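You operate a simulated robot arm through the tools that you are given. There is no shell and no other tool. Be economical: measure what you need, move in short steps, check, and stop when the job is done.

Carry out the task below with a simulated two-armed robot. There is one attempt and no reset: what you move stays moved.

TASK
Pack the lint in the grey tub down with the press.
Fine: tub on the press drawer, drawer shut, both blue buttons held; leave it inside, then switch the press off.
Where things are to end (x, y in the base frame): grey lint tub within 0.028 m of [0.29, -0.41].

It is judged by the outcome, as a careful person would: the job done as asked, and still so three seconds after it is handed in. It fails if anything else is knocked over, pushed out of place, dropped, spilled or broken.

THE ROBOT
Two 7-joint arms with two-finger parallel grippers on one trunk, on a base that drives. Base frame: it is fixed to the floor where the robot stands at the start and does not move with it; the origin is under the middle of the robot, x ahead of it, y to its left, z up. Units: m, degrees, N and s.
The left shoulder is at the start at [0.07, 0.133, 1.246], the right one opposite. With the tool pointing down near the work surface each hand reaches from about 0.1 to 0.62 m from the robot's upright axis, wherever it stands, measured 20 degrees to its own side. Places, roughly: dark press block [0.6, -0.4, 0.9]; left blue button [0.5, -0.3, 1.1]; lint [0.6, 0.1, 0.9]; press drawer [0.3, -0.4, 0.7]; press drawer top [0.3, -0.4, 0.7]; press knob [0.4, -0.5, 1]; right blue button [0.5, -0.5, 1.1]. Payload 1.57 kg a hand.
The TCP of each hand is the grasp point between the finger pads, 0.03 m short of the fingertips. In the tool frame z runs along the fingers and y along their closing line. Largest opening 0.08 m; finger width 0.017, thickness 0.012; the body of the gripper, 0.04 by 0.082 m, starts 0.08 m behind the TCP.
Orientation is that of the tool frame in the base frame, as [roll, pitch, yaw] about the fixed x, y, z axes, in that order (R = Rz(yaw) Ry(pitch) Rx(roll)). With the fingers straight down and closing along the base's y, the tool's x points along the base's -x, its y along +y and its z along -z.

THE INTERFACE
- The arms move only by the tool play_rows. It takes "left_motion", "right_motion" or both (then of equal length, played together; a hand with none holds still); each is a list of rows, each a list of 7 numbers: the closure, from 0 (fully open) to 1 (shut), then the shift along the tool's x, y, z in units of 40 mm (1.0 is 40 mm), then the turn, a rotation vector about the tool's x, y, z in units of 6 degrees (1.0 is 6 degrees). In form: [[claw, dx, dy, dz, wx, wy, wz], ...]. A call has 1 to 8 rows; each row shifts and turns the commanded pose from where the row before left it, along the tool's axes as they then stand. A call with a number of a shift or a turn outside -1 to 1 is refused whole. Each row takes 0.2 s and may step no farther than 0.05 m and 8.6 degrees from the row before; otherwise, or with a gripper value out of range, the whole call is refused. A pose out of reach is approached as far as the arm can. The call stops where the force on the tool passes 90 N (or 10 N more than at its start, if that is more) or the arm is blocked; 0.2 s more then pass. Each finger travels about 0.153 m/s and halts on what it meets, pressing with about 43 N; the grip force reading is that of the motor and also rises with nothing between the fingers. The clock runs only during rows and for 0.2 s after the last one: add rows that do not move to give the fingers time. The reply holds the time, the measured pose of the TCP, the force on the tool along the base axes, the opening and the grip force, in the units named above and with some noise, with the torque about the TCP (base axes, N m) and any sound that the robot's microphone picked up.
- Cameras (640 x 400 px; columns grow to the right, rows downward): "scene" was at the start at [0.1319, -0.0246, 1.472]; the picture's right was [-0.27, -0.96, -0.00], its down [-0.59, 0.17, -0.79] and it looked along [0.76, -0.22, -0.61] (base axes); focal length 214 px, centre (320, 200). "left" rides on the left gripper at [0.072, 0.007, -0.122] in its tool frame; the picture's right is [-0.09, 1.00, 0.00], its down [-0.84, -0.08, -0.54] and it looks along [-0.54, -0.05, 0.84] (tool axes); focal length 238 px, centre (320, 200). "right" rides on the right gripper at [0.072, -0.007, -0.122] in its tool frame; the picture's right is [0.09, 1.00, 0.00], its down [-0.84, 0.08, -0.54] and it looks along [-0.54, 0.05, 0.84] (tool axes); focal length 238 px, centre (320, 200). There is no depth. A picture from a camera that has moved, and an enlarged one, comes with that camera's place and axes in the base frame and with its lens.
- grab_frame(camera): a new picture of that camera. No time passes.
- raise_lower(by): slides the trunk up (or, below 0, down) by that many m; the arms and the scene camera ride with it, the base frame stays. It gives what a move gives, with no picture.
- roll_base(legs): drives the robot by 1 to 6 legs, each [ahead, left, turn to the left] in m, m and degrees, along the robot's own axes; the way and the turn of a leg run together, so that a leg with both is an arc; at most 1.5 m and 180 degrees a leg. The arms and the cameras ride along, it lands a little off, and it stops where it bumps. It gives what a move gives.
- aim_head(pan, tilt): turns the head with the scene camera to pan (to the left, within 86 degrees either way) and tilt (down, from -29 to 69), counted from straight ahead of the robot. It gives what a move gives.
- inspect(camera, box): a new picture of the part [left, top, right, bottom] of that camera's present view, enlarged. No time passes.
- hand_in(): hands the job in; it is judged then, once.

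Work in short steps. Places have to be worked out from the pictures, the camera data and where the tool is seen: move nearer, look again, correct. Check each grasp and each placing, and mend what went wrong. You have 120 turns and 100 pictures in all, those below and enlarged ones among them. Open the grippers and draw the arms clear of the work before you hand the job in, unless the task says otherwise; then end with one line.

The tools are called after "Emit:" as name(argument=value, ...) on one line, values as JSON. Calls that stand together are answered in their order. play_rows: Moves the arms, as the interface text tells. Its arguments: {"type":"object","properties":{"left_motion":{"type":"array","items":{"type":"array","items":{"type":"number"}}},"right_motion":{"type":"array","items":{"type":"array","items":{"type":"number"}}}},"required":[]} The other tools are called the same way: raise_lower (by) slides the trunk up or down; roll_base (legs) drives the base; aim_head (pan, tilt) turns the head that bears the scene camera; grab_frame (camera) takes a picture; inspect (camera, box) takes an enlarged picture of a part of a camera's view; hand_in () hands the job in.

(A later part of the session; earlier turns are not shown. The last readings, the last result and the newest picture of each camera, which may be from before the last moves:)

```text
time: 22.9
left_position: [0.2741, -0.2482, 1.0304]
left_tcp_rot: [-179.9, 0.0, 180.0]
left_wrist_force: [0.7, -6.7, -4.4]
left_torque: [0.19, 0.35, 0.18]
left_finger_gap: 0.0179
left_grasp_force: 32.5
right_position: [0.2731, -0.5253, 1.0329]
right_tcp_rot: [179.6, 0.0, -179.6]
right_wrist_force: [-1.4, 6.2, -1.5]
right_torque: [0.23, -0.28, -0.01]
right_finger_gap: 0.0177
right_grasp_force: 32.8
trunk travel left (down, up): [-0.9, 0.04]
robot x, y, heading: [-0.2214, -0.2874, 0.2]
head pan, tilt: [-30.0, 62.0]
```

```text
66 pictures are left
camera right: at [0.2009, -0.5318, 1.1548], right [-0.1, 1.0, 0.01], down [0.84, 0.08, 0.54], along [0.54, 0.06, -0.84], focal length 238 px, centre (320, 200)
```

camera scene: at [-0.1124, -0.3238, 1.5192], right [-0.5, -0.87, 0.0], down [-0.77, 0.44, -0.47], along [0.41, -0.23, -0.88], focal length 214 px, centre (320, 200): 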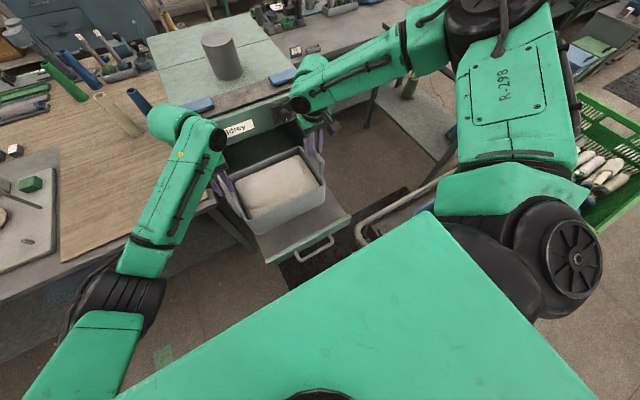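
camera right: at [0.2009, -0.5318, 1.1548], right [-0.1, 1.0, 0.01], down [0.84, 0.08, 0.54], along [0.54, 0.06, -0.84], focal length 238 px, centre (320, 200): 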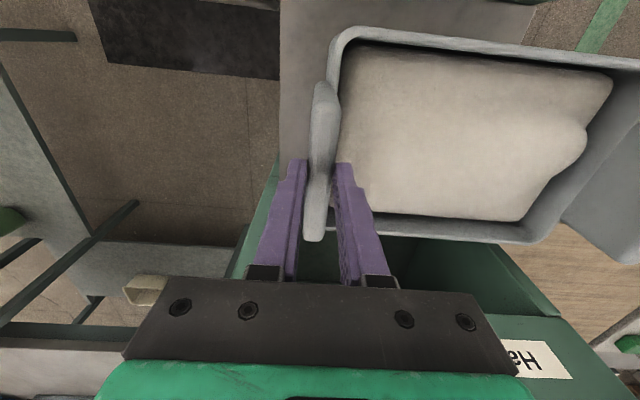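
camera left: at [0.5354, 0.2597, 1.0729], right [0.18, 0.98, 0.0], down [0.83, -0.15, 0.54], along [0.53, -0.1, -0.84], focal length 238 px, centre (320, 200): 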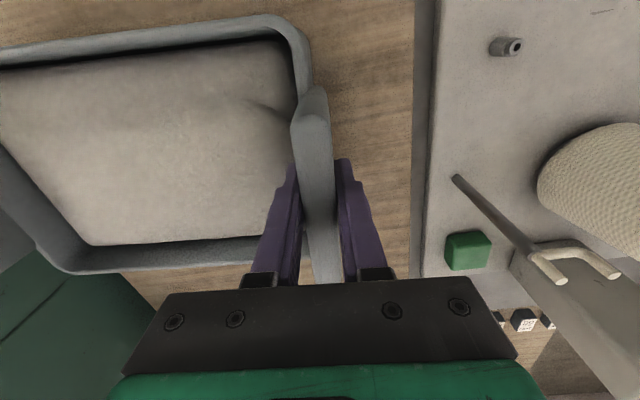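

Yaw is aligned; tub centre ≈(0.277, -0.387). I shift both hands +0.013 in x and -0.023 in y, then lower 0.10 by trunk.

Emit:
play_rows(left_motion=[[1, -0.17, -0.29, 0, 0, 0, 0], [1, -0.16, -0.29, 0, 0, 0, 0], [1, 0, 0, 0, 0, 0, 0]], right_motion=[[1, -0.17, -0.29, 0, 0, 0, 0], [1, -0.16, -0.29, 0, 0, 0, 0], [1, 0, 0, 0, 0, 0, 0]])

Emit:
raise_lower(by=-0.1)

Emit:
grab_frame(camera="right")

Emit:
grab_frame(camera="left")

Emit:
inspect(camera="scene", box=[200, 100, 380, 280])

```text
time: 23.7
left_position: [0.2877, -0.2695, 1.0298]
left_tcp_rot: [-179.8, 0.0, 179.9]
left_wrist_force: [-2.7, -8.1, -2.8]
left_torque: [-0.32, -0.26, -0.31]
left_finger_gap: 0.0177
left_grasp_force: 32.7
right_position: [0.2868, -0.546, 1.0356]
right_tcp_rot: [179.7, 0.2, -179.8]
right_wrist_force: [3.6, 7.6, -4.8]
right_torque: [-0.01, 0.31, -0.36]
right_finger_gap: 0.0176
right_grasp_force: 32.5
trunk travel left (down, up): [-0.9, 0.04]
robot x, y, heading: [-0.2176, -0.288, 0.4]
head pan, tilt: [-30.0, 62.0]
```

```text
time: 25.0
left_position: [0.2795, -0.2702, 0.9395]
left_tcp_rot: [-179.7, 1.0, 179.8]
left_wrist_force: [-0.7, -8.6, 36.2]
left_torque: [0.34, -0.44, -0.39]
left_finger_gap: 0.0176
left_grasp_force: 32.2
right_position: [0.2793, -0.5462, 0.9425]
right_tcp_rot: [179.7, 1.1, -179.9]
right_wrist_force: [-2.3, 0.8, 31.4]
right_torque: [-0.03, -0.04, -0.53]
right_finger_gap: 0.018
right_grasp_force: 32.4
trunk travel left (down, up): [-0.8, 0.14]
robot x, y, heading: [-0.2182, -0.2894, 0.3]
head pan, tilt: [-30.0, 62.0]
```

```text
65 pictures are left
camera right: at [0.2041, -0.553, 1.0642], right [-0.09, 1.0, 0.0], down [0.83, 0.08, 0.56], along [0.56, 0.05, -0.83], focal length 238 px, centre (320, 200)
```

right: 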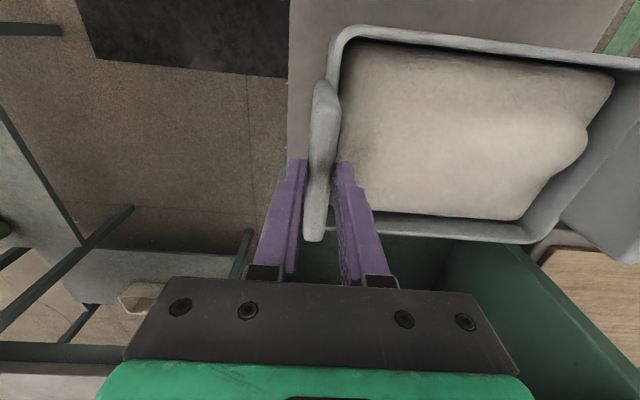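

```text
64 pictures are left
camera left: at [0.2068, -0.264, 1.0595], right [0.09, 1.0, 0.0], down [0.83, -0.08, 0.56], along [0.55, -0.06, -0.83], focal length 238 px, centre (320, 200)
```

left: 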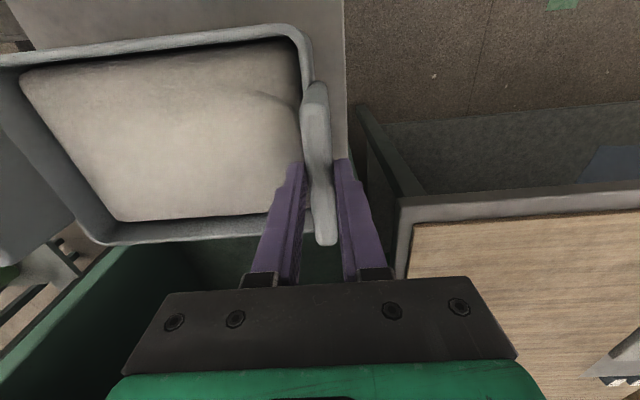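

```text
2.22 times, centred on (290, 190) of scene
camera zoom: at [-0.127, -0.3208, 1.4214], right [-0.5, -0.87, 0.0], down [-0.76, 0.44, -0.48], along [0.42, -0.23, -0.88], focal length 477 px, centre (387, 222)
```

zoom: 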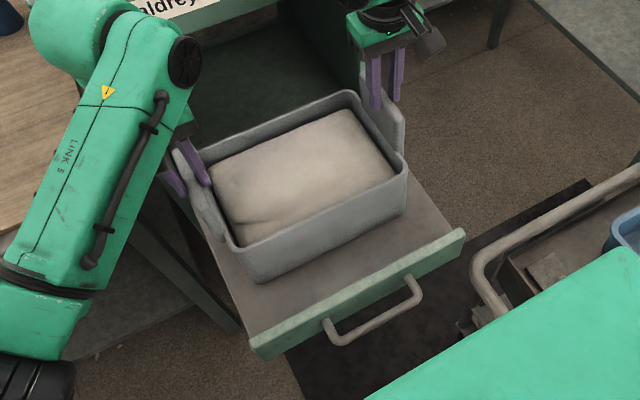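

Contact made: the tub rests on the drawer (≈68 N total push). I raise 8 mm to relieve it and check position.

Emit:
raise_lower(by=-0.0)

Emit:
raise_lower(by=0.009)

```text
time: 25.5
left_position: [0.2801, -0.2701, 0.9372]
left_tcp_rot: [-179.7, 0.7, 179.8]
left_wrist_force: [1.4, -11.4, 32.9]
left_torque: [0.03, -0.08, -0.21]
left_finger_gap: 0.0177
left_grasp_force: 32.5
right_position: [0.2793, -0.5459, 0.9417]
right_tcp_rot: [179.7, 0.9, -179.7]
right_wrist_force: [0.4, 2.0, 31.5]
right_torque: [-0.11, -0.06, -0.36]
right_finger_gap: 0.0179
right_grasp_force: 32.6
trunk travel left (down, up): [-0.8, 0.14]
robot x, y, heading: [-0.2164, -0.2862, 0.1]
head pan, tilt: [-30.0, 62.0]
```

```text
time: 26.1
left_position: [0.2857, -0.2696, 0.9369]
left_tcp_rot: [-179.8, -0.3, -180.0]
left_wrist_force: [-3.4, -12.3, -0.9]
left_torque: [-0.33, 0.56, -0.43]
left_finger_gap: 0.0178
left_grasp_force: 32.7
right_position: [0.284, -0.5466, 0.9412]
right_tcp_rot: [179.6, 0.0, -179.9]
right_wrist_force: [3.0, 12.6, -4.7]
right_torque: [-0.07, -0.55, -0.42]
right_finger_gap: 0.0179
right_grasp_force: 31.9
trunk travel left (down, up): [-0.809, 0.131]
robot x, y, heading: [-0.2167, -0.2896, 0.3]
head pan, tilt: [-30.0, 62.0]
```

Centre ≈(0.288, -0.408). Lowering 3 mm so it bears on the drawer, then opening both hands.

Emit:
raise_lower(by=-0.003)

Emit:
play_rows(left_motion=[[0.9, 0, 0, 0, 0, 0, 0], [0.6, 0, 0, 0, 0, 0, 0], [0.3, 0, 0, 0, 0, 0, 0], [0, 0, 0, 0, 0, 0, 0], [0, 0, 0, 0, 0, 0, 0]], right_motion=[[0.9, 0, 0, 0, 0, 0, 0], [0.6, 0, 0, 0, 0, 0, 0], [0.3, 0, 0, 0, 0, 0, 0], [0, 0, 0, 0, 0, 0, 0], [0, 0, 0, 0, 0, 0, 0]])

Emit:
inspect(camera="scene", box=[200, 100, 380, 280])

Emit:
grab_frame(camera="left")

Emit:
grab_frame(camera="right")

```text
time: 26.6
left_position: [0.2865, -0.2693, 0.936]
left_tcp_rot: [-179.8, 0.0, 180.0]
left_wrist_force: [-4.2, -11.8, 1.3]
left_torque: [0.02, 0.49, -0.17]
left_finger_gap: 0.0178
left_grasp_force: 32.2
right_position: [0.2846, -0.5449, 0.9399]
right_tcp_rot: [179.7, 0.4, -179.8]
right_wrist_force: [1.7, 13.6, -3.6]
right_torque: [0.24, -0.61, -0.28]
right_finger_gap: 0.0176
right_grasp_force: 32.4
trunk travel left (down, up): [-0.806, 0.134]
robot x, y, heading: [-0.2189, -0.288, 0.1]
head pan, tilt: [-30.0, 62.0]
```

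```text
time: 27.8
left_position: [0.2876, -0.2706, 0.9373]
left_tcp_rot: [-179.9, 0.1, -180.0]
left_wrist_force: [-0.4, -0.3, -0.2]
left_torque: [0.0, -0.02, -0.03]
left_finger_gap: 0.08
left_grasp_force: 0.1
right_position: [0.286, -0.5464, 0.9412]
right_tcp_rot: [179.7, 0.3, -179.9]
right_wrist_force: [1.5, -0.4, -1.2]
right_torque: [-0.01, -0.01, 0.02]
right_finger_gap: 0.0799
right_grasp_force: 0.1
trunk travel left (down, up): [-0.806, 0.134]
robot x, y, heading: [-0.2201, -0.2871, -0.0]
head pan, tilt: [-30.0, 62.0]
```

```text
2.22 times, centred on (290, 190) of scene
camera zoom: at [-0.1141, -0.3214, 1.4254], right [-0.5, -0.87, 0.0], down [-0.77, 0.44, -0.47], along [0.41, -0.23, -0.88], focal length 477 px, centre (387, 222)
```

zoom: 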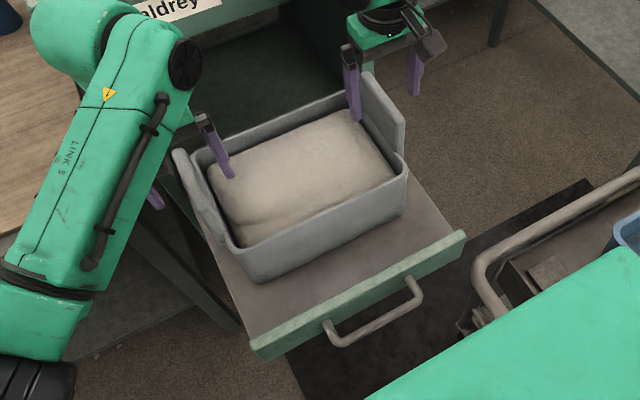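

```text
61 pictures are left
camera left: at [0.2157, -0.2637, 1.0583], right [0.09, 1.0, 0.0], down [0.84, -0.08, 0.54], along [0.54, -0.05, -0.84], focal length 238 px, centre (320, 200)
```

left: 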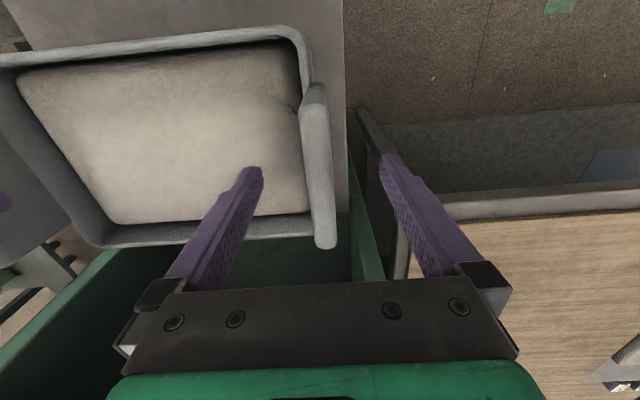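

```text
60 pictures are left
camera right: at [0.2126, -0.5532, 1.0632], right [-0.1, 1.0, 0.0], down [0.83, 0.08, 0.55], along [0.54, 0.06, -0.84], focal length 238 px, centre (320, 200)
```

right: 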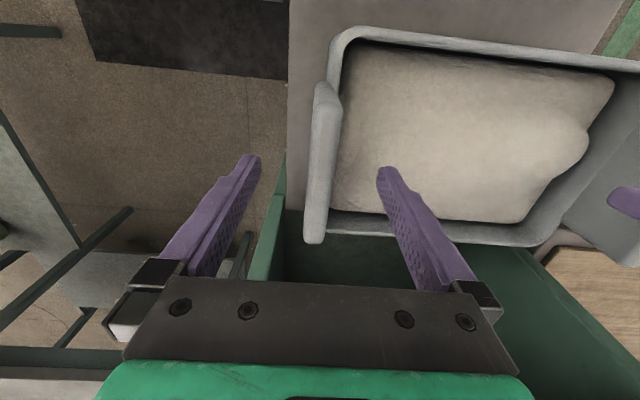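

Released cleanly; the tub sits square on the drawer. Raising both hands by trunk, clear of the lugs.

Emit:
raise_lower(by=0.12)

Emit:
play_rows(left_motion=[[0, 0.5, 0.9, 0, 0, 0, 0], [0, 0.5, 0.9, 0, 0, 0, 0], [0, 0.5, 0.9, 0, 0, 0, 0], [0, 0, 0, 0, 0, 0, 0], [0, 0, 0, 0, 0, 0, 0], [0, 0, 0, 0, 0, 0, 0]], right_motion=[[0.5, 0.9, 0.45, 0, 0, 0, 0], [1, 0.9, 0.45, 0, 0, 0, 0], [1, 0.9, 0.45, 0, 0, 0, 0], [1, 0.9, 0.45, 0, 0, 0, 0], [1, 0.9, 0.45, 0, 0, 0, 0], [1, 0.9, 0.45, 0, 0, 0, 0]])

Emit:
grab_frame(camera="right")

Emit:
grab_frame(camera="scene")

```text
time: 29.3
left_position: [0.2858, -0.2703, 1.0556]
left_tcp_rot: [-179.9, 0.1, -180.0]
left_wrist_force: [0.1, -0.5, 0.1]
left_torque: [-0.01, -0.01, 0.03]
left_finger_gap: 0.0802
left_grasp_force: 0.0
right_position: [0.2845, -0.5472, 1.0605]
right_tcp_rot: [179.7, 0.3, -179.8]
right_wrist_force: [-0.2, -0.4, -0.2]
right_torque: [-0.01, -0.01, 0.0]
right_finger_gap: 0.0799
right_grasp_force: 0.0
trunk travel left (down, up): [-0.926, 0.014]
robot x, y, heading: [-0.2188, -0.2869, 0.1]
head pan, tilt: [-30.0, 62.0]
```

```text
time: 30.7
left_position: [0.2273, -0.1614, 1.0528]
left_tcp_rot: [-179.8, 0.1, 180.0]
left_wrist_force: [0.2, -0.2, 0.1]
left_torque: [-0.01, 0.02, 0.02]
left_finger_gap: 0.0805
left_grasp_force: 0.1
right_position: [0.1133, -0.4622, 1.0583]
right_tcp_rot: [179.7, 0.3, -179.7]
right_wrist_force: [0.2, -0.3, 0.0]
right_torque: [-0.01, 0.04, 0.02]
right_finger_gap: 0.0
right_grasp_force: 21.2
right hand out of reach, approached as far as the arm can: row 5, 6
trunk travel left (down, up): [-0.926, 0.014]
robot x, y, heading: [-0.2191, -0.2859, 0.1]
head pan, tilt: [-30.0, 62.0]
```

```text
59 pictures are left
camera right: at [0.04, -0.4682, 1.1812], right [-0.09, 1.0, 0.0], down [0.83, 0.08, 0.55], along [0.54, 0.06, -0.84], focal length 238 px, centre (320, 200)
```

right: 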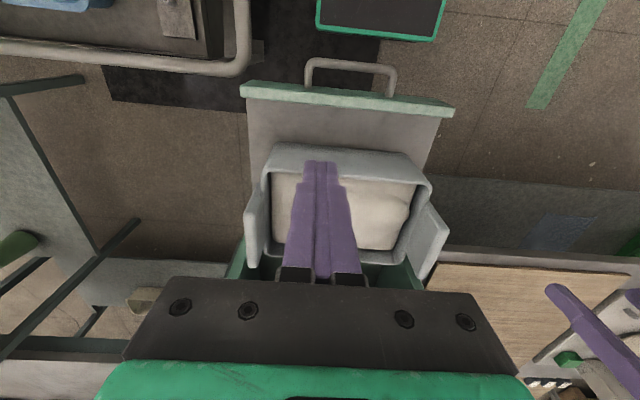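

```text
58 pictures are left
camera scene: at [-0.1134, -0.321, 1.5453], right [-0.5, -0.87, 0.0], down [-0.77, 0.44, -0.47], along [0.41, -0.23, -0.88], focal length 214 px, centre (320, 200)
```

scene: 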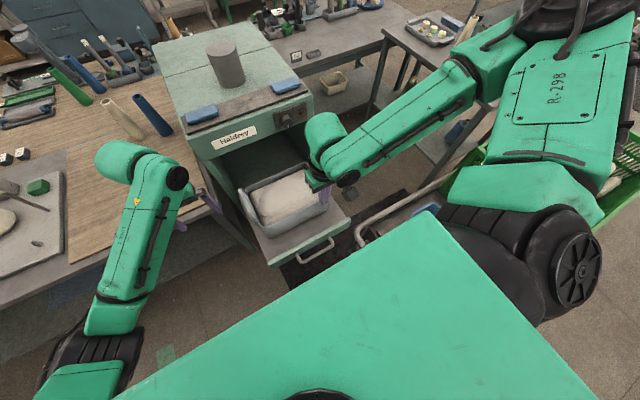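

Handle bar is at x≈0.06, y -0.34…-0.475; trolley end y≈-0.63. I back up 0.15 m, move the left hand further left and up, and bring the closed right hand to y≈-0.39 with an 18° forward tilt for pushing.

Emit:
roll_base(legs=[[-0.15, 0, 0]])

Emit:
play_rows(left_motion=[[0, 0, 0.5, -0.9, 0, 0, 0], [0, 0, 0.5, -0.9, 0, 0, 0], [0, 0, 0.5, -0.9, 0, 0, 0], [0, 0, 0.5, -0.9, 0, 0, 0], [0, 0, 0, -0.9, 0, 0, 0], [0, 0, 0, -0.9, 0, 0, 0]], right_motion=[[1, 0, 0.6, 0, 0, 0, 0], [1, 0, 0.6, 0, 0, 0, 0], [1, 0, 0.55, 0, 0, 0, 0], [1, 0, 0, 0, 0, -1, 0], [1, 0, 0, 0, 0, -1, 0], [1, 0, 0, 0, 0, -1, 0]])

Emit:
grab_frame(camera="right")

```text
time: 32.1
left_position: [0.0826, -0.1634, 1.0508]
left_tcp_rot: [-179.9, -0.2, -180.0]
left_wrist_force: [0.2, 1.1, -0.9]
left_torque: [0.02, 0.01, 0.03]
left_finger_gap: 0.0797
left_grasp_force: 0.1
right_position: [-0.0319, -0.4631, 1.058]
right_tcp_rot: [179.8, 0.0, -179.9]
right_wrist_force: [0.5, 0.5, -0.2]
right_torque: [-0.02, 0.05, 0.0]
right_finger_gap: 0.0
right_grasp_force: 22.1
trunk travel left (down, up): [-0.926, 0.014]
robot x, y, heading: [-0.3652, -0.2922, -0.3]
head pan, tilt: [-30.0, 62.0]
```

```text
time: 33.5
left_position: [0.0807, -0.0833, 1.2682]
left_tcp_rot: [-179.8, 0.0, 180.0]
left_wrist_force: [-0.7, 0.6, -0.7]
left_torque: [-0.01, -0.03, 0.0]
left_finger_gap: 0.0802
left_grasp_force: 0.1
right_position: [-0.0357, -0.3946, 1.059]
right_tcp_rot: [179.6, 3.4, -179.9]
right_wrist_force: [0.7, 0.2, 1.2]
right_torque: [0.0, -0.03, 0.0]
right_finger_gap: 0.0
right_grasp_force: 21.7
right hand out of reach, approached as far as the arm can: row 4, 5, 6
trunk travel left (down, up): [-0.926, 0.014]
robot x, y, heading: [-0.3658, -0.287, 0.3]
head pan, tilt: [-30.0, 62.0]
```

```text
57 pictures are left
camera right: at [-0.1138, -0.4, 1.1767], right [-0.09, 1.0, 0.0], down [0.8, 0.08, 0.59], along [0.59, 0.06, -0.81], focal length 238 px, centre (320, 200)
```

right: 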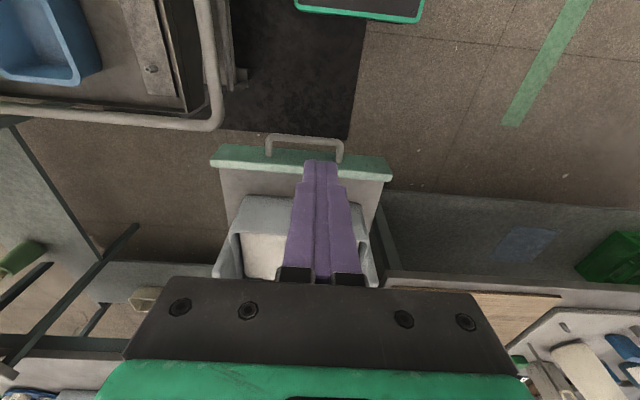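

Tilt wasn't reachable at this folded height. I lower the right hand with the arm a bit and see how orientation resolves.

Emit:
play_rows(right_motion=[[1, 0, 0, 0.9, 0, 0, 0], [1, 0, 0, 0.9, 0, 0, 0], [1, 0, 0, 0.9, 0, 0, 0]])

```text
time: 34.3
left_position: [0.0789, -0.0834, 1.2691]
left_tcp_rot: [-180.0, 0.1, 180.0]
left_wrist_force: [-0.2, 0.1, -0.1]
left_torque: [0.01, -0.02, 0.02]
left_finger_gap: 0.08
left_grasp_force: 0.1
right_position: [-0.0312, -0.4189, 0.987]
right_tcp_rot: [179.7, 3.4, -179.8]
right_wrist_force: [-0.5, 0.8, 0.4]
right_torque: [-0.03, -0.03, -0.01]
right_finger_gap: 0.0001
right_grasp_force: 21.0
right hand out of reach, approached as far as the arm can: row 2, 3
trunk travel left (down, up): [-0.926, 0.014]
robot x, y, heading: [-0.3677, -0.2896, 0.0]
head pan, tilt: [-30.0, 62.0]
```

The arm is too folded here; I back up another 0.13 m and then extend forward while lowering.

Emit:
roll_base(legs=[[-0.13, 0, 0]])

Emit:
play_rows(right_motion=[[1, -0.9, 0.2, 0, 0, 0, 0], [1, -0.9, 0.2, 0, 0, 0, 0], [1, -0.9, 0.2, 0, 0, 0, 0], [1, -0.4, 0, 0.8, 0, -0.8, 0], [1, 0, 0, 0.9, 0, -0.8, 0], [1, 0, 0, 0.9, 0, -0.8, 0]])

Emit:
grab_frame(camera="right")

```text
time: 35.6
left_position: [-0.0482, -0.0845, 1.2657]
left_tcp_rot: [-179.9, 0.0, 179.7]
left_wrist_force: [0.4, -0.7, 0.2]
left_torque: [0.01, 0.07, -0.01]
left_finger_gap: 0.08
left_grasp_force: 0.0
right_position: [-0.1611, -0.4202, 0.9853]
right_tcp_rot: [179.7, 3.1, 179.8]
right_wrist_force: [-0.3, 0.3, 0.3]
right_torque: [-0.02, -0.01, 0.01]
right_finger_gap: 0.0
right_grasp_force: 21.7
trunk travel left (down, up): [-0.926, 0.014]
robot x, y, heading: [-0.499, -0.2875, -0.4]
head pan, tilt: [-30.0, 62.0]
```

```text
time: 37.0
left_position: [-0.0531, -0.0862, 1.268]
left_tcp_rot: [-179.8, 0.1, 179.7]
left_wrist_force: [0.2, -0.2, -0.4]
left_torque: [0.01, -0.02, -0.01]
left_finger_gap: 0.0798
left_grasp_force: 0.0
right_position: [-0.0689, -0.4633, 0.978]
right_tcp_rot: [179.6, 17.7, 179.7]
right_wrist_force: [1.8, -0.2, -0.1]
right_torque: [0.01, 0.02, 0.02]
right_finger_gap: 0.0
right_grasp_force: 21.5
right hand out of reach, approached as far as the arm can: row 1, 2, 3, 4, 5, 6
trunk travel left (down, up): [-0.926, 0.014]
robot x, y, heading: [-0.4976, -0.2878, -0.3]
head pan, tilt: [-30.0, 62.0]
```

```text
56 pictures are left
camera right: at [-0.1741, -0.469, 1.073], right [-0.08, 1.0, -0.02], down [0.63, 0.07, 0.77], along [0.77, 0.05, -0.64], focal length 238 px, centre (320, 200)
```

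right: 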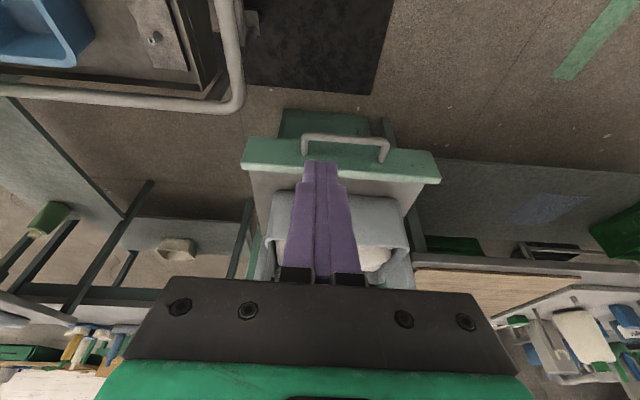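

The arm posture limits reaching down; the trunk does that instead. I drive left 0.06 m to centre on the handle, and lower the trunk 0.19.

Emit:
roll_base(legs=[[0, 0.065, 0]])

Emit:
raise_lower(by=-0.19)

Emit:
grab_frame(camera="right")

Emit:
grab_frame(camera="scene")

```text
time: 38.0
left_position: [-0.0509, -0.031, 1.2691]
left_tcp_rot: [179.7, 0.1, 179.5]
left_wrist_force: [0.5, -0.1, 0.6]
left_torque: [0.1, 0.0, 0.0]
left_finger_gap: 0.0801
left_grasp_force: 0.0
right_position: [-0.0669, -0.406, 0.9772]
right_tcp_rot: [179.2, 17.8, 179.4]
right_wrist_force: [0.2, -0.7, 0.1]
right_torque: [0.09, -0.01, 0.0]
right_finger_gap: 0.0
right_grasp_force: 21.1
trunk travel left (down, up): [-0.926, 0.014]
robot x, y, heading: [-0.4981, -0.2252, -0.1]
head pan, tilt: [-30.0, 62.0]
```

```text
time: 40.1
left_position: [-0.0494, -0.0211, 1.0784]
left_tcp_rot: [-179.9, 0.0, 179.6]
left_wrist_force: [0.8, -0.5, -0.1]
left_torque: [-0.01, -0.01, 0.02]
left_finger_gap: 0.0799
left_grasp_force: 0.1
right_position: [-0.0679, -0.3987, 0.7884]
right_tcp_rot: [179.7, 17.7, 179.6]
right_wrist_force: [1.0, 0.0, -0.3]
right_torque: [-0.01, -0.02, 0.0]
right_finger_gap: 0.0
right_grasp_force: 21.6
trunk travel left (down, up): [-0.736, 0.204]
robot x, y, heading: [-0.4985, -0.2247, -0.5]
head pan, tilt: [-30.0, 62.0]
```

```text
55 pictures are left
camera right: at [-0.1737, -0.4045, 0.8831], right [-0.08, 1.0, -0.02], down [0.63, 0.07, 0.77], along [0.77, 0.05, -0.64], focal length 238 px, centre (320, 200)
```

right: 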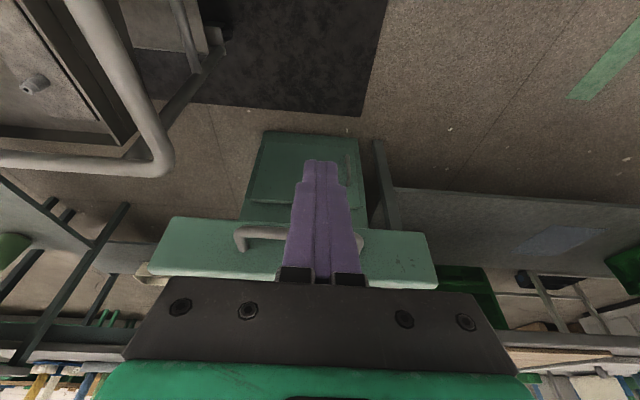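

```text
54 pictures are left
camera scene: at [-0.3942, -0.2572, 1.3554], right [-0.5, -0.86, 0.0], down [-0.76, 0.45, -0.47], along [0.41, -0.24, -0.88], focal length 214 px, centre (320, 200)
```

scene: 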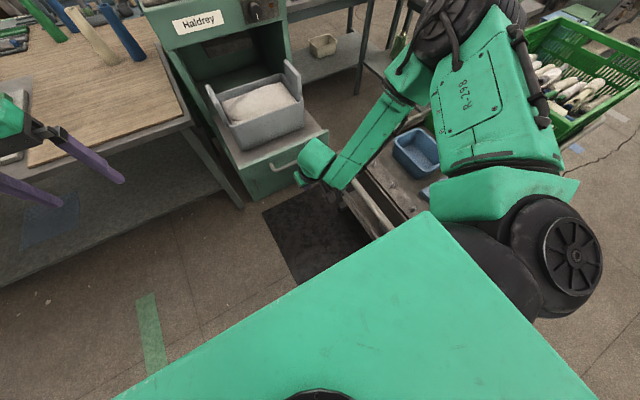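

Panel spans z 0.68–0.78, bar at z≈0.735; hand is centred at y -0.40. Lowering 3.5 cm and driving forward 0.15 m to meet the bar.

Emit:
raise_lower(by=-0.035)

Emit:
roll_base(legs=[[0.15, 0, 0]])

Emit:
grab_frame(camera="right")

Emit:
grab_frame(camera="scene")

```text
time: 40.9
left_position: [-0.0497, -0.0204, 1.0428]
left_tcp_rot: [-179.9, 0.1, 179.5]
left_wrist_force: [0.8, 0.7, -0.5]
left_torque: [0.01, -0.01, 0.0]
left_finger_gap: 0.0796
left_grasp_force: 0.0
right_position: [-0.068, -0.399, 0.7547]
right_tcp_rot: [179.7, 17.8, 179.5]
right_wrist_force: [0.2, 0.0, -0.5]
right_torque: [-0.03, 0.0, -0.02]
right_finger_gap: 0.0003
right_grasp_force: 21.2
trunk travel left (down, up): [-0.701, 0.239]
robot x, y, heading: [-0.5, -0.2253, -0.4]
head pan, tilt: [-30.0, 62.0]
```

```text
time: 42.2
left_position: [0.0944, -0.0211, 1.0437]
left_tcp_rot: [-179.9, 0.2, 179.6]
left_wrist_force: [0.0, 0.3, 0.3]
left_torque: [0.0, -0.02, 0.03]
left_finger_gap: 0.0799
left_grasp_force: 0.1
right_position: [0.0784, -0.4002, 0.7542]
right_tcp_rot: [179.6, 17.7, 179.7]
right_wrist_force: [-0.8, 0.3, 0.0]
right_torque: [0.0, -0.01, 0.01]
right_finger_gap: 0.0
right_grasp_force: 21.0
trunk travel left (down, up): [-0.701, 0.239]
robot x, y, heading: [-0.3486, -0.2225, -0.3]
head pan, tilt: [-30.0, 62.0]
```

```text
53 pictures are left
camera right: at [-0.0273, -0.405, 0.8486], right [-0.08, 1.0, -0.02], down [0.63, 0.07, 0.77], along [0.77, 0.05, -0.64], focal length 238 px, centre (320, 200)
```

right: 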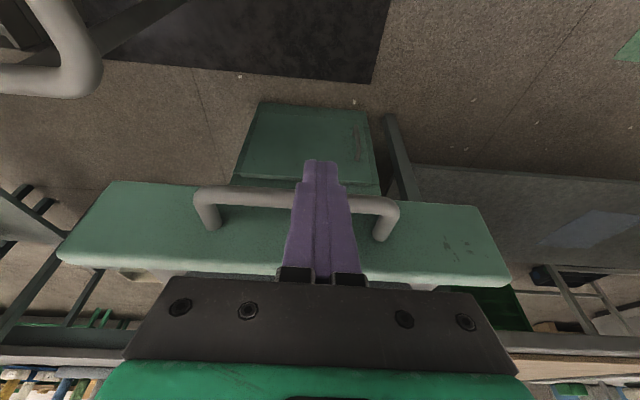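

```text
52 pictures are left
camera scene: at [-0.2486, -0.2581, 1.3206], right [-0.5, -0.86, 0.0], down [-0.76, 0.44, -0.47], along [0.41, -0.24, -0.88], focal length 214 px, centre (320, 200)
```

scene: 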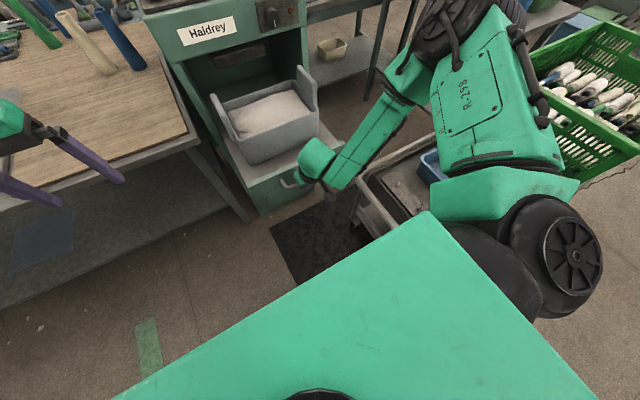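

No contact yet; driving forward another 0.1 m while watching force and the tub.

Emit:
roll_base(legs=[[0.1, 0, 0]])

Emit:
grab_frame(camera="right")

Emit:
grab_frame(camera="scene")

```text
time: 43.4
left_position: [0.197, -0.0219, 1.0435]
left_tcp_rot: [-179.9, 0.1, 179.6]
left_wrist_force: [0.0, -0.2, 0.1]
left_torque: [0.0, -0.01, 0.02]
left_finger_gap: 0.0801
left_grasp_force: 0.0
right_position: [0.1808, -0.3994, 0.7543]
right_tcp_rot: [179.8, 17.7, 179.6]
right_wrist_force: [-0.2, 1.0, -0.1]
right_torque: [-0.01, -0.02, 0.0]
right_finger_gap: 0.0003
right_grasp_force: 21.3
trunk travel left (down, up): [-0.701, 0.239]
robot x, y, heading: [-0.2472, -0.2227, -0.2]
head pan, tilt: [-30.0, 62.0]
```

```text
51 pictures are left
camera right: at [0.0744, -0.4055, 0.8484], right [-0.08, 1.0, -0.02], down [0.63, 0.07, 0.77], along [0.77, 0.05, -0.64], focal length 238 px, centre (320, 200)
```

right: 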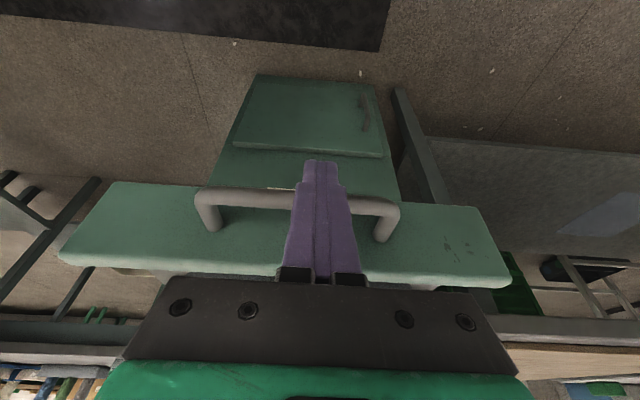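

```text
50 pictures are left
camera scene: at [-0.1465, -0.2584, 1.3205], right [-0.5, -0.86, 0.0], down [-0.76, 0.45, -0.47], along [0.41, -0.24, -0.88], focal length 214 px, centre (320, 200)
```

scene: 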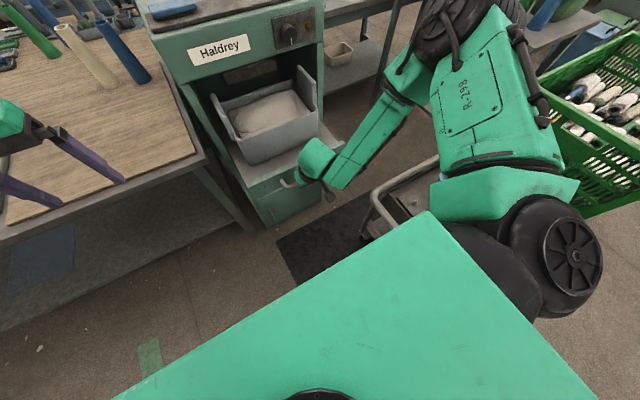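

The drawer is moving with the hand and the tub rides along. Continuing 0.1 m.

Emit:
roll_base(legs=[[0.1, 0, 0]])

Emit:
grab_frame(camera="scene")

Emit:
grab_frame(camera="right")

```text
time: 44.5
left_position: [0.2979, -0.0241, 1.0439]
left_tcp_rot: [-179.8, 0.1, 179.4]
left_wrist_force: [0.3, 0.2, 0.0]
left_torque: [0.0, 0.01, 0.0]
left_finger_gap: 0.08
left_grasp_force: 0.0
right_position: [0.2781, -0.4009, 0.755]
right_tcp_rot: [179.7, 17.8, 179.5]
right_wrist_force: [-0.3, 0.8, -0.4]
right_torque: [-0.03, -0.04, 0.0]
right_finger_gap: 0.0
right_grasp_force: 21.3
trunk travel left (down, up): [-0.701, 0.239]
robot x, y, heading: [-0.1527, -0.2209, -0.6]
head pan, tilt: [-30.0, 62.0]
```

```text
49 pictures are left
camera scene: at [-0.0479, -0.2593, 1.3205], right [-0.51, -0.86, 0.0], down [-0.76, 0.45, -0.47], along [0.41, -0.24, -0.88], focal length 214 px, centre (320, 200)
```

scene: 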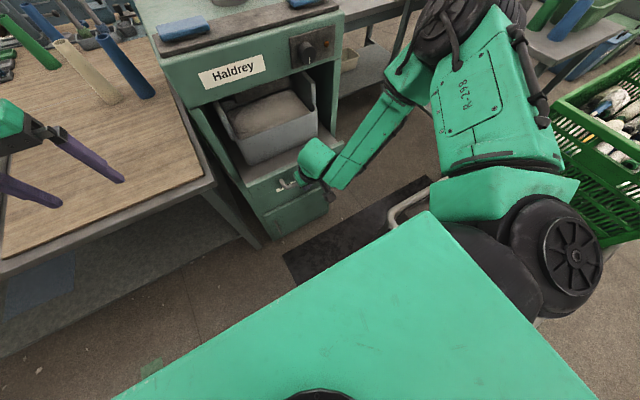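

```text
48 pictures are left
camera right: at [0.1726, -0.4069, 0.8484], right [-0.08, 1.0, -0.02], down [0.63, 0.07, 0.77], along [0.77, 0.05, -0.64], focal length 238 px, centre (320, 200)
```

right: 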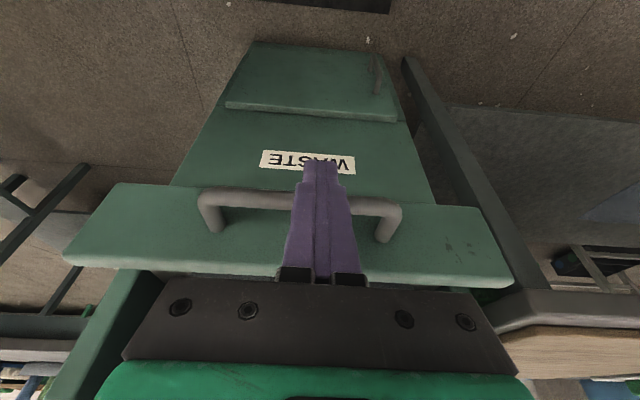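

Going well; 0.06 m more, then smaller steps near the end of travel.

Emit:
roll_base(legs=[[0.06, 0, 0]])

Emit:
grab_frame(camera="scene")

Emit:
grab_frame(camera="right")

```text
time: 45.5
left_position: [0.353, -0.0233, 1.0443]
left_tcp_rot: [-180.0, 0.3, 179.3]
left_wrist_force: [-1.3, 0.2, 0.1]
left_torque: [0.0, -0.01, -0.02]
left_finger_gap: 0.08
left_grasp_force: 0.2
right_position: [0.3336, -0.4031, 0.7554]
right_tcp_rot: [179.7, 18.0, 179.3]
right_wrist_force: [-0.2, -0.3, -0.3]
right_torque: [-0.02, -0.04, -0.04]
right_finger_gap: 0.0
right_grasp_force: 21.4
trunk travel left (down, up): [-0.701, 0.239]
robot x, y, heading: [-0.0932, -0.2271, -0.7]
head pan, tilt: [-30.0, 62.0]
```

```text
47 pictures are left
camera scene: at [0.0076, -0.26, 1.3207], right [-0.51, -0.86, 0.0], down [-0.76, 0.45, -0.47], along [0.41, -0.24, -0.88], focal length 214 px, centre (320, 200)
```

scene: 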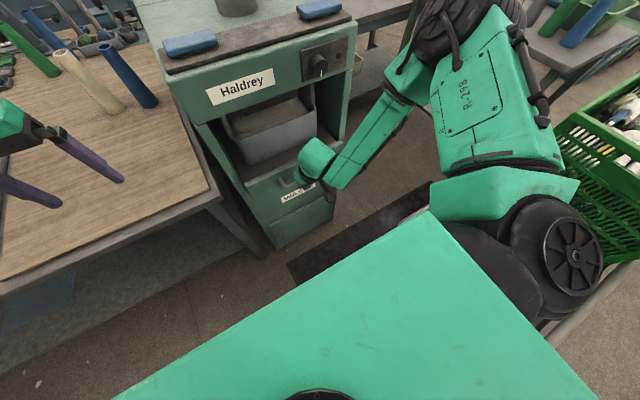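

```text
46 pictures are left
camera right: at [0.229, -0.4079, 0.8492], right [-0.08, 1.0, -0.02], down [0.63, 0.07, 0.77], along [0.77, 0.05, -0.63], focal length 238 px, centre (320, 200)
```

right: 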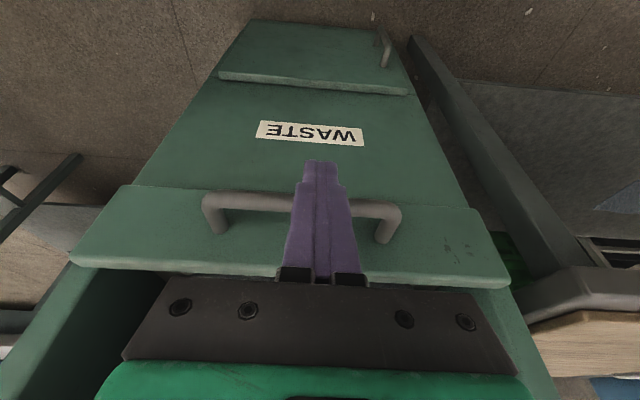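

Nearly in. Another 0.05 m, watching force.

Emit:
roll_base(legs=[[0.05, 0, 0]])

Emit:
grab_frame(camera="scene")

Emit:
grab_frame(camera="right")

```text
time: 46.4
left_position: [0.3966, -0.0253, 1.0464]
left_tcp_rot: [-179.9, 0.6, 179.3]
left_wrist_force: [0.1, 0.1, 0.4]
left_torque: [-0.01, -0.04, 0.03]
left_finger_gap: 0.0796
left_grasp_force: 0.0
right_position: [0.369, -0.402, 0.7489]
right_tcp_rot: [179.4, 16.4, 179.5]
right_wrist_force: [-54.5, 3.0, -28.0]
right_torque: [0.22, 1.02, 0.12]
right_finger_gap: 0.0
right_grasp_force: 21.5
trunk travel left (down, up): [-0.701, 0.239]
robot x, y, heading: [-0.0443, -0.2232, -0.5]
head pan, tilt: [-30.0, 62.0]
```

```text
45 pictures are left
camera scene: at [0.0512, -0.2615, 1.3205], right [-0.51, -0.86, 0.0], down [-0.76, 0.45, -0.47], along [0.41, -0.24, -0.88], focal length 214 px, centre (320, 200)
```

scene: 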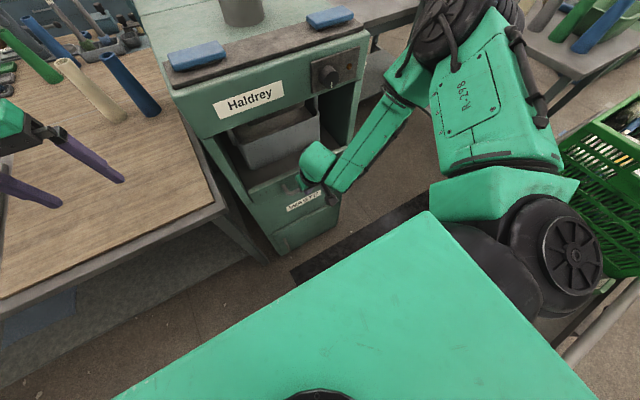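

```text
44 pictures are left
camera right: at [0.2654, -0.4082, 0.8463], right [-0.08, 1.0, -0.02], down [0.65, 0.07, 0.76], along [0.76, 0.05, -0.65], focal length 238 px, centre (320, 200)
```

right: 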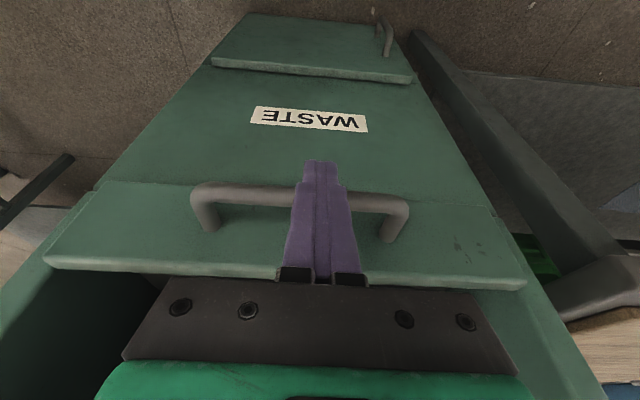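

End stop reached (≈55 N at the hand). Backing off 0.15 m and checking the drawer stays shut.

Emit:
roll_base(legs=[[-0.15, 0, 0]])

Emit:
aim_head(pan=-25, tilt=35)

Emit:
grab_frame(camera="scene")

Emit:
grab_frame(camera="right")

```text
time: 47.8
left_position: [0.255, -0.0232, 1.0424]
left_tcp_rot: [-179.8, 0.0, 179.5]
left_wrist_force: [0.1, 0.3, -0.5]
left_torque: [-0.01, -0.01, 0.01]
left_finger_gap: 0.0802
left_grasp_force: 0.0
right_position: [0.2253, -0.3985, 0.7462]
right_tcp_rot: [179.4, 16.0, 179.7]
right_wrist_force: [-0.5, -0.7, -0.3]
right_torque: [0.01, 0.01, -0.02]
right_finger_gap: 0.0
right_grasp_force: 21.6
trunk travel left (down, up): [-0.701, 0.239]
robot x, y, heading: [-0.1952, -0.225, -0.2]
head pan, tilt: [-30.0, 62.0]
```

```text
time: 48.7
left_position: [0.2535, -0.0235, 1.0429]
left_tcp_rot: [180.0, 0.1, 179.4]
left_wrist_force: [0.1, 0.3, 0.0]
left_torque: [-0.01, 0.03, 0.02]
left_finger_gap: 0.08
left_grasp_force: 0.0
right_position: [0.2248, -0.3988, 0.7478]
right_tcp_rot: [179.4, 16.1, 179.6]
right_wrist_force: [0.1, -0.7, 0.3]
right_torque: [0.02, 0.0, 0.01]
right_finger_gap: 0.0002
right_grasp_force: 21.7
trunk travel left (down, up): [-0.701, 0.239]
robot x, y, heading: [-0.1945, -0.2253, -0.1]
head pan, tilt: [-25.0, 35.0]
```

```text
43 pictures are left
camera scene: at [-0.0655, -0.2642, 1.3569], right [-0.43, -0.9, 0.0], down [-0.52, 0.25, -0.82], along [0.74, -0.35, -0.57], focal length 214 px, centre (320, 200)
```

scene: 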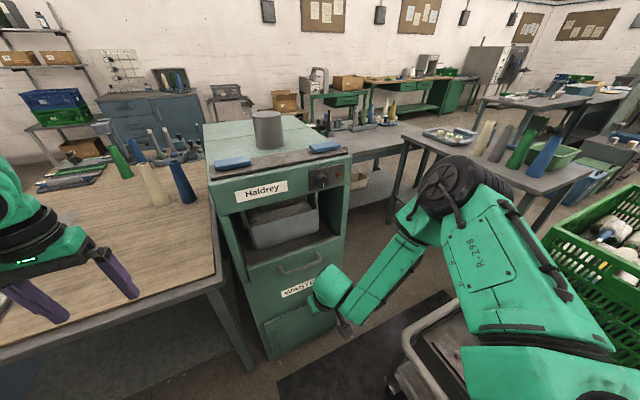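

```text
42 pictures are left
camera right: at [0.122, -0.4057, 0.8449], right [-0.09, 1.0, -0.02], down [0.65, 0.07, 0.75], along [0.75, 0.05, -0.66], focal length 238 px, centre (320, 200)
```

right: 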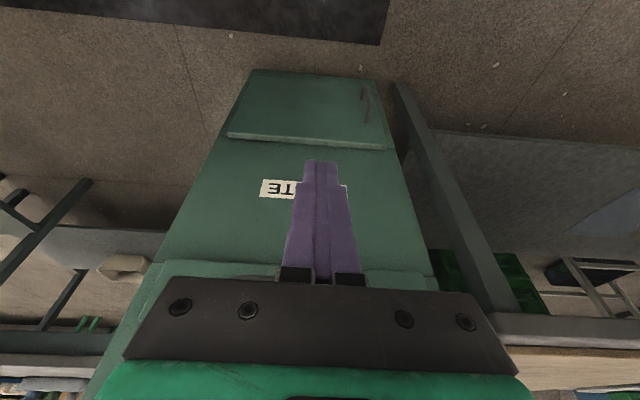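

Drawer looks shut. Zooming in to confirm, and to see the knob, lamp and buttons.

Emit:
inspect(camera="scene", box=[200, 100, 360, 300])

Emit:
inspect(camera="scene", box=[280, 130, 360, 210])

```text
2.00 times, centred on (280, 200) of scene
camera zoom: at [-0.0655, -0.2642, 1.3569], right [-0.43, -0.9, 0.0], down [-0.52, 0.25, -0.82], along [0.74, -0.35, -0.57], focal length 429 px, centre (400, 200)
```

zoom: 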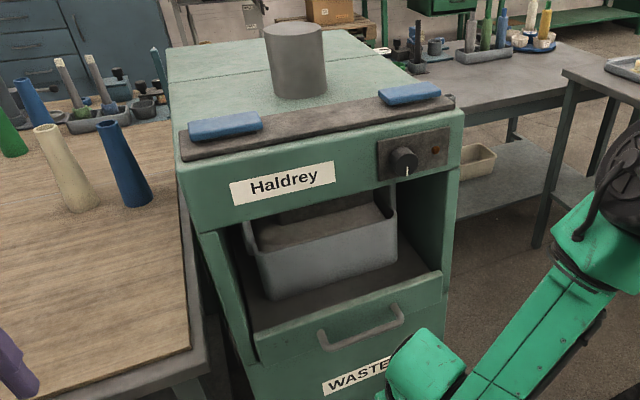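

```text
5.00 times, centred on (320, 170) of scene
camera zoom: at [-0.0655, -0.2642, 1.3569], right [-0.43, -0.9, 0.0], down [-0.52, 0.25, -0.82], along [0.74, -0.35, -0.57], focal length 1072 px, centre (320, 350)
```

zoom: 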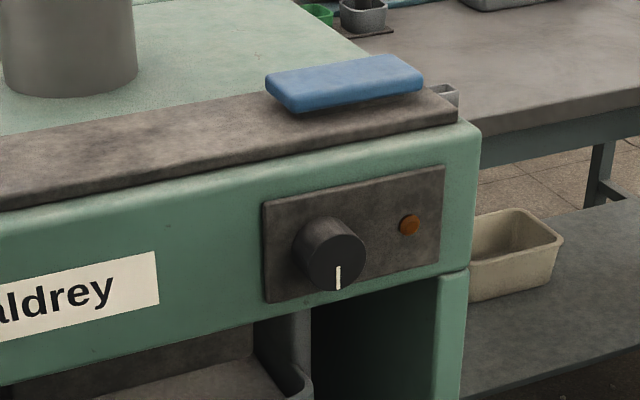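

Drawer is shut with the tub inside; knob pointer points down, lamp dull. Buttons triangulate to ≈(0.505, -0.278, 1.11) and (0.508, -0.554, 1.11). I raise the trunk and bring both closed hands upright to button height, still clear of the press.

Emit:
raise_lower(by=0.2)

Emit:
play_rows(left_motion=[[0.5, 0, -0.2, 0, 0, 0, 0], [1, 0, -0.2, 0, 0, 0, 0], [1, 0, 0, 0, 0, 0, 0], [1, 0, 0, 0, 0, 0, 0], [1, 0, 0, 0, 0, 0, 0], [1, 0, 0, 0, 0, 0, 0], [1, 0, 0, 0, 0, 0, 0], [1, 0, 0, 0, 0, 0, 0]], right_motion=[[1, 0, 0, -0.9, 0, 0, 0], [1, 0, 0, -0.9, 0, 0, 0], [1, 0, 0, -0.9, 0, 0, 0], [1, 0, 0, -0.9, 0, 0, 0], [1, 0, -0.5, -0.9, 0, 0, 0], [1, 0, -0.5, -0.9, 0, 0.9, 0], [1, -0.5, -0.5, -0.6, 0, 0.9, 0], [1, -0.5, -0.5, -0.6, 0, 0.87, 0]])

Emit:
grab_frame(camera="scene")

```text
time: 50.9
left_position: [0.2524, -0.022, 1.2429]
left_tcp_rot: [-179.8, 0.1, 179.6]
left_wrist_force: [0.6, -0.5, 0.3]
left_torque: [0.01, 0.01, 0.0]
left_finger_gap: 0.0799
left_grasp_force: 0.1
right_position: [0.2237, -0.3992, 0.9481]
right_tcp_rot: [179.4, 16.1, 179.7]
right_wrist_force: [-0.2, 0.2, 0.1]
right_torque: [0.04, 0.0, -0.02]
right_finger_gap: 0.0
right_grasp_force: 21.2
trunk travel left (down, up): [-0.901, 0.039]
robot x, y, heading: [-0.193, -0.2251, 0.1]
head pan, tilt: [-25.0, 35.0]
```

```text
time: 52.6
left_position: [0.2544, -0.0372, 1.2419]
left_tcp_rot: [-179.9, 0.0, 179.5]
left_wrist_force: [0.2, -0.2, 0.0]
left_torque: [0.0, 0.01, -0.04]
left_finger_gap: 0.0
left_grasp_force: 20.7
right_position: [0.2287, -0.472, 1.1929]
right_tcp_rot: [179.4, -0.2, 179.9]
right_wrist_force: [0.0, -0.3, 0.1]
right_torque: [0.0, 0.0, -0.01]
right_finger_gap: 0.0001
right_grasp_force: 21.1
right hand out of reach, approached as far as the arm can: row 4, 5
trunk travel left (down, up): [-0.901, 0.039]
robot x, y, heading: [-0.1995, -0.2256, -0.3]
head pan, tilt: [-25.0, 35.0]
```

```text
39 pictures are left
camera scene: at [-0.0632, -0.2638, 1.5567], right [-0.43, -0.9, 0.0], down [-0.52, 0.24, -0.82], along [0.74, -0.35, -0.57], focal length 214 px, centre (320, 200)
```

scene: 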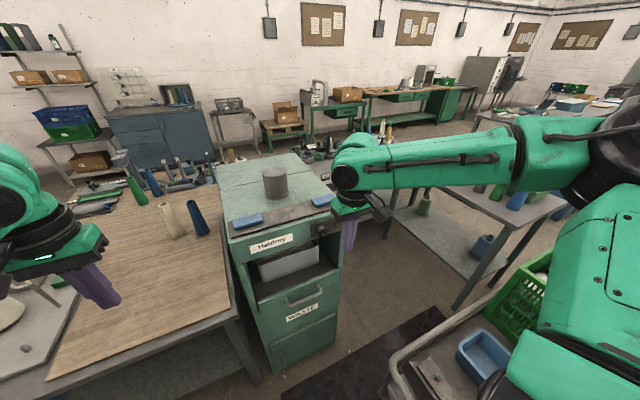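

Raising the right hand a bit, then rolling right 0.08 and forward 0.19 m so buttons are in comfortable reach.

Emit:
play_rows(right_motion=[[1, 0, 0, -0.6, 0, 0, 0], [1, 0, 0, -0.6, 0, 0, 0]])

Emit:
roll_base(legs=[[0, -0.08, 0], [0.19, 0, 0]])

Emit:
aim_head(pan=-20, tilt=45)

Emit:
grab_frame(camera="right")

Emit:
grab_frame(camera="scene")

```text
time: 53.2
left_position: [0.2548, -0.0385, 1.2418]
left_tcp_rot: [-179.9, 0.2, 179.5]
left_wrist_force: [-0.1, 1.3, -0.7]
left_torque: [-0.02, 0.0, 0.03]
left_finger_gap: 0.0
left_grasp_force: 21.1
right_position: [0.2304, -0.4742, 1.2391]
right_tcp_rot: [179.6, 0.0, 179.8]
right_wrist_force: [-0.6, -1.2, 0.2]
right_torque: [-0.04, -0.01, -0.02]
right_finger_gap: 0.0
right_grasp_force: 21.4
trunk travel left (down, up): [-0.901, 0.039]
robot x, y, heading: [-0.195, -0.2271, -0.1]
head pan, tilt: [-25.0, 35.0]
```

```text
time: 55.5
left_position: [0.4454, -0.1188, 1.2445]
left_tcp_rot: [-179.8, 0.3, 179.2]
left_wrist_force: [-1.1, 0.2, -0.3]
left_torque: [-0.01, -0.05, 0.01]
left_finger_gap: 0.0001
left_grasp_force: 21.2
right_position: [0.4219, -0.556, 1.2416]
right_tcp_rot: [179.5, 0.3, 179.6]
right_wrist_force: [-0.6, 0.4, 0.6]
right_torque: [-0.06, -0.03, 0.01]
right_finger_gap: 0.0
right_grasp_force: 21.6
trunk travel left (down, up): [-0.901, 0.039]
robot x, y, heading: [0.0026, -0.3047, -0.4]
head pan, tilt: [-25.0, 35.0]
```

```text
time: 56.2
left_position: [0.4488, -0.1189, 1.2436]
left_tcp_rot: [-179.9, 0.2, 179.2]
left_wrist_force: [-0.3, -0.1, -0.4]
left_torque: [0.0, -0.02, -0.01]
left_finger_gap: 0.0
left_grasp_force: 20.9
right_position: [0.4248, -0.5559, 1.2396]
right_tcp_rot: [179.5, 0.1, 179.6]
right_wrist_force: [0.3, -0.2, 0.5]
right_torque: [0.0, -0.03, 0.02]
right_finger_gap: 0.0002
right_grasp_force: 21.4
trunk travel left (down, up): [-0.901, 0.039]
robot x, y, heading: [-0.0009, -0.3077, -0.3]
head pan, tilt: [-20.0, 45.0]
```

```text
38 pictures are left
camera right: at [0.3528, -0.5631, 1.3619], right [-0.08, 1.0, 0.01], down [0.84, 0.07, 0.54], along [0.54, 0.05, -0.84], focal length 238 px, centre (320, 200)
```

right: 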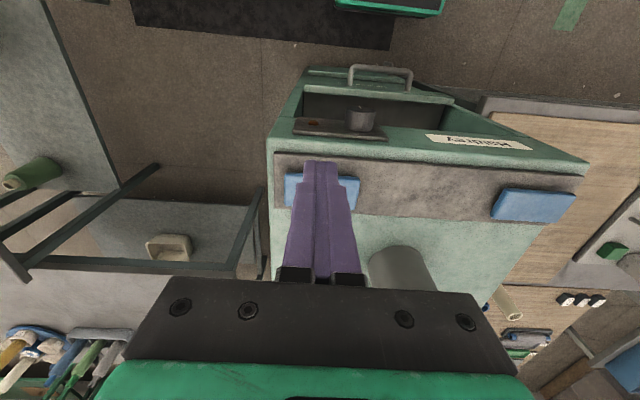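

```text
37 pictures are left
camera scene: at [0.1255, -0.3353, 1.5423], right [-0.35, -0.94, 0.0], down [-0.66, 0.25, -0.71], along [0.66, -0.25, -0.71], focal length 214 px, centre (320, 200)
```

scene: 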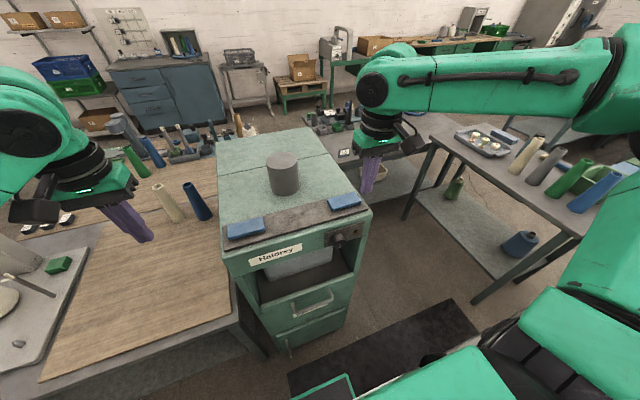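

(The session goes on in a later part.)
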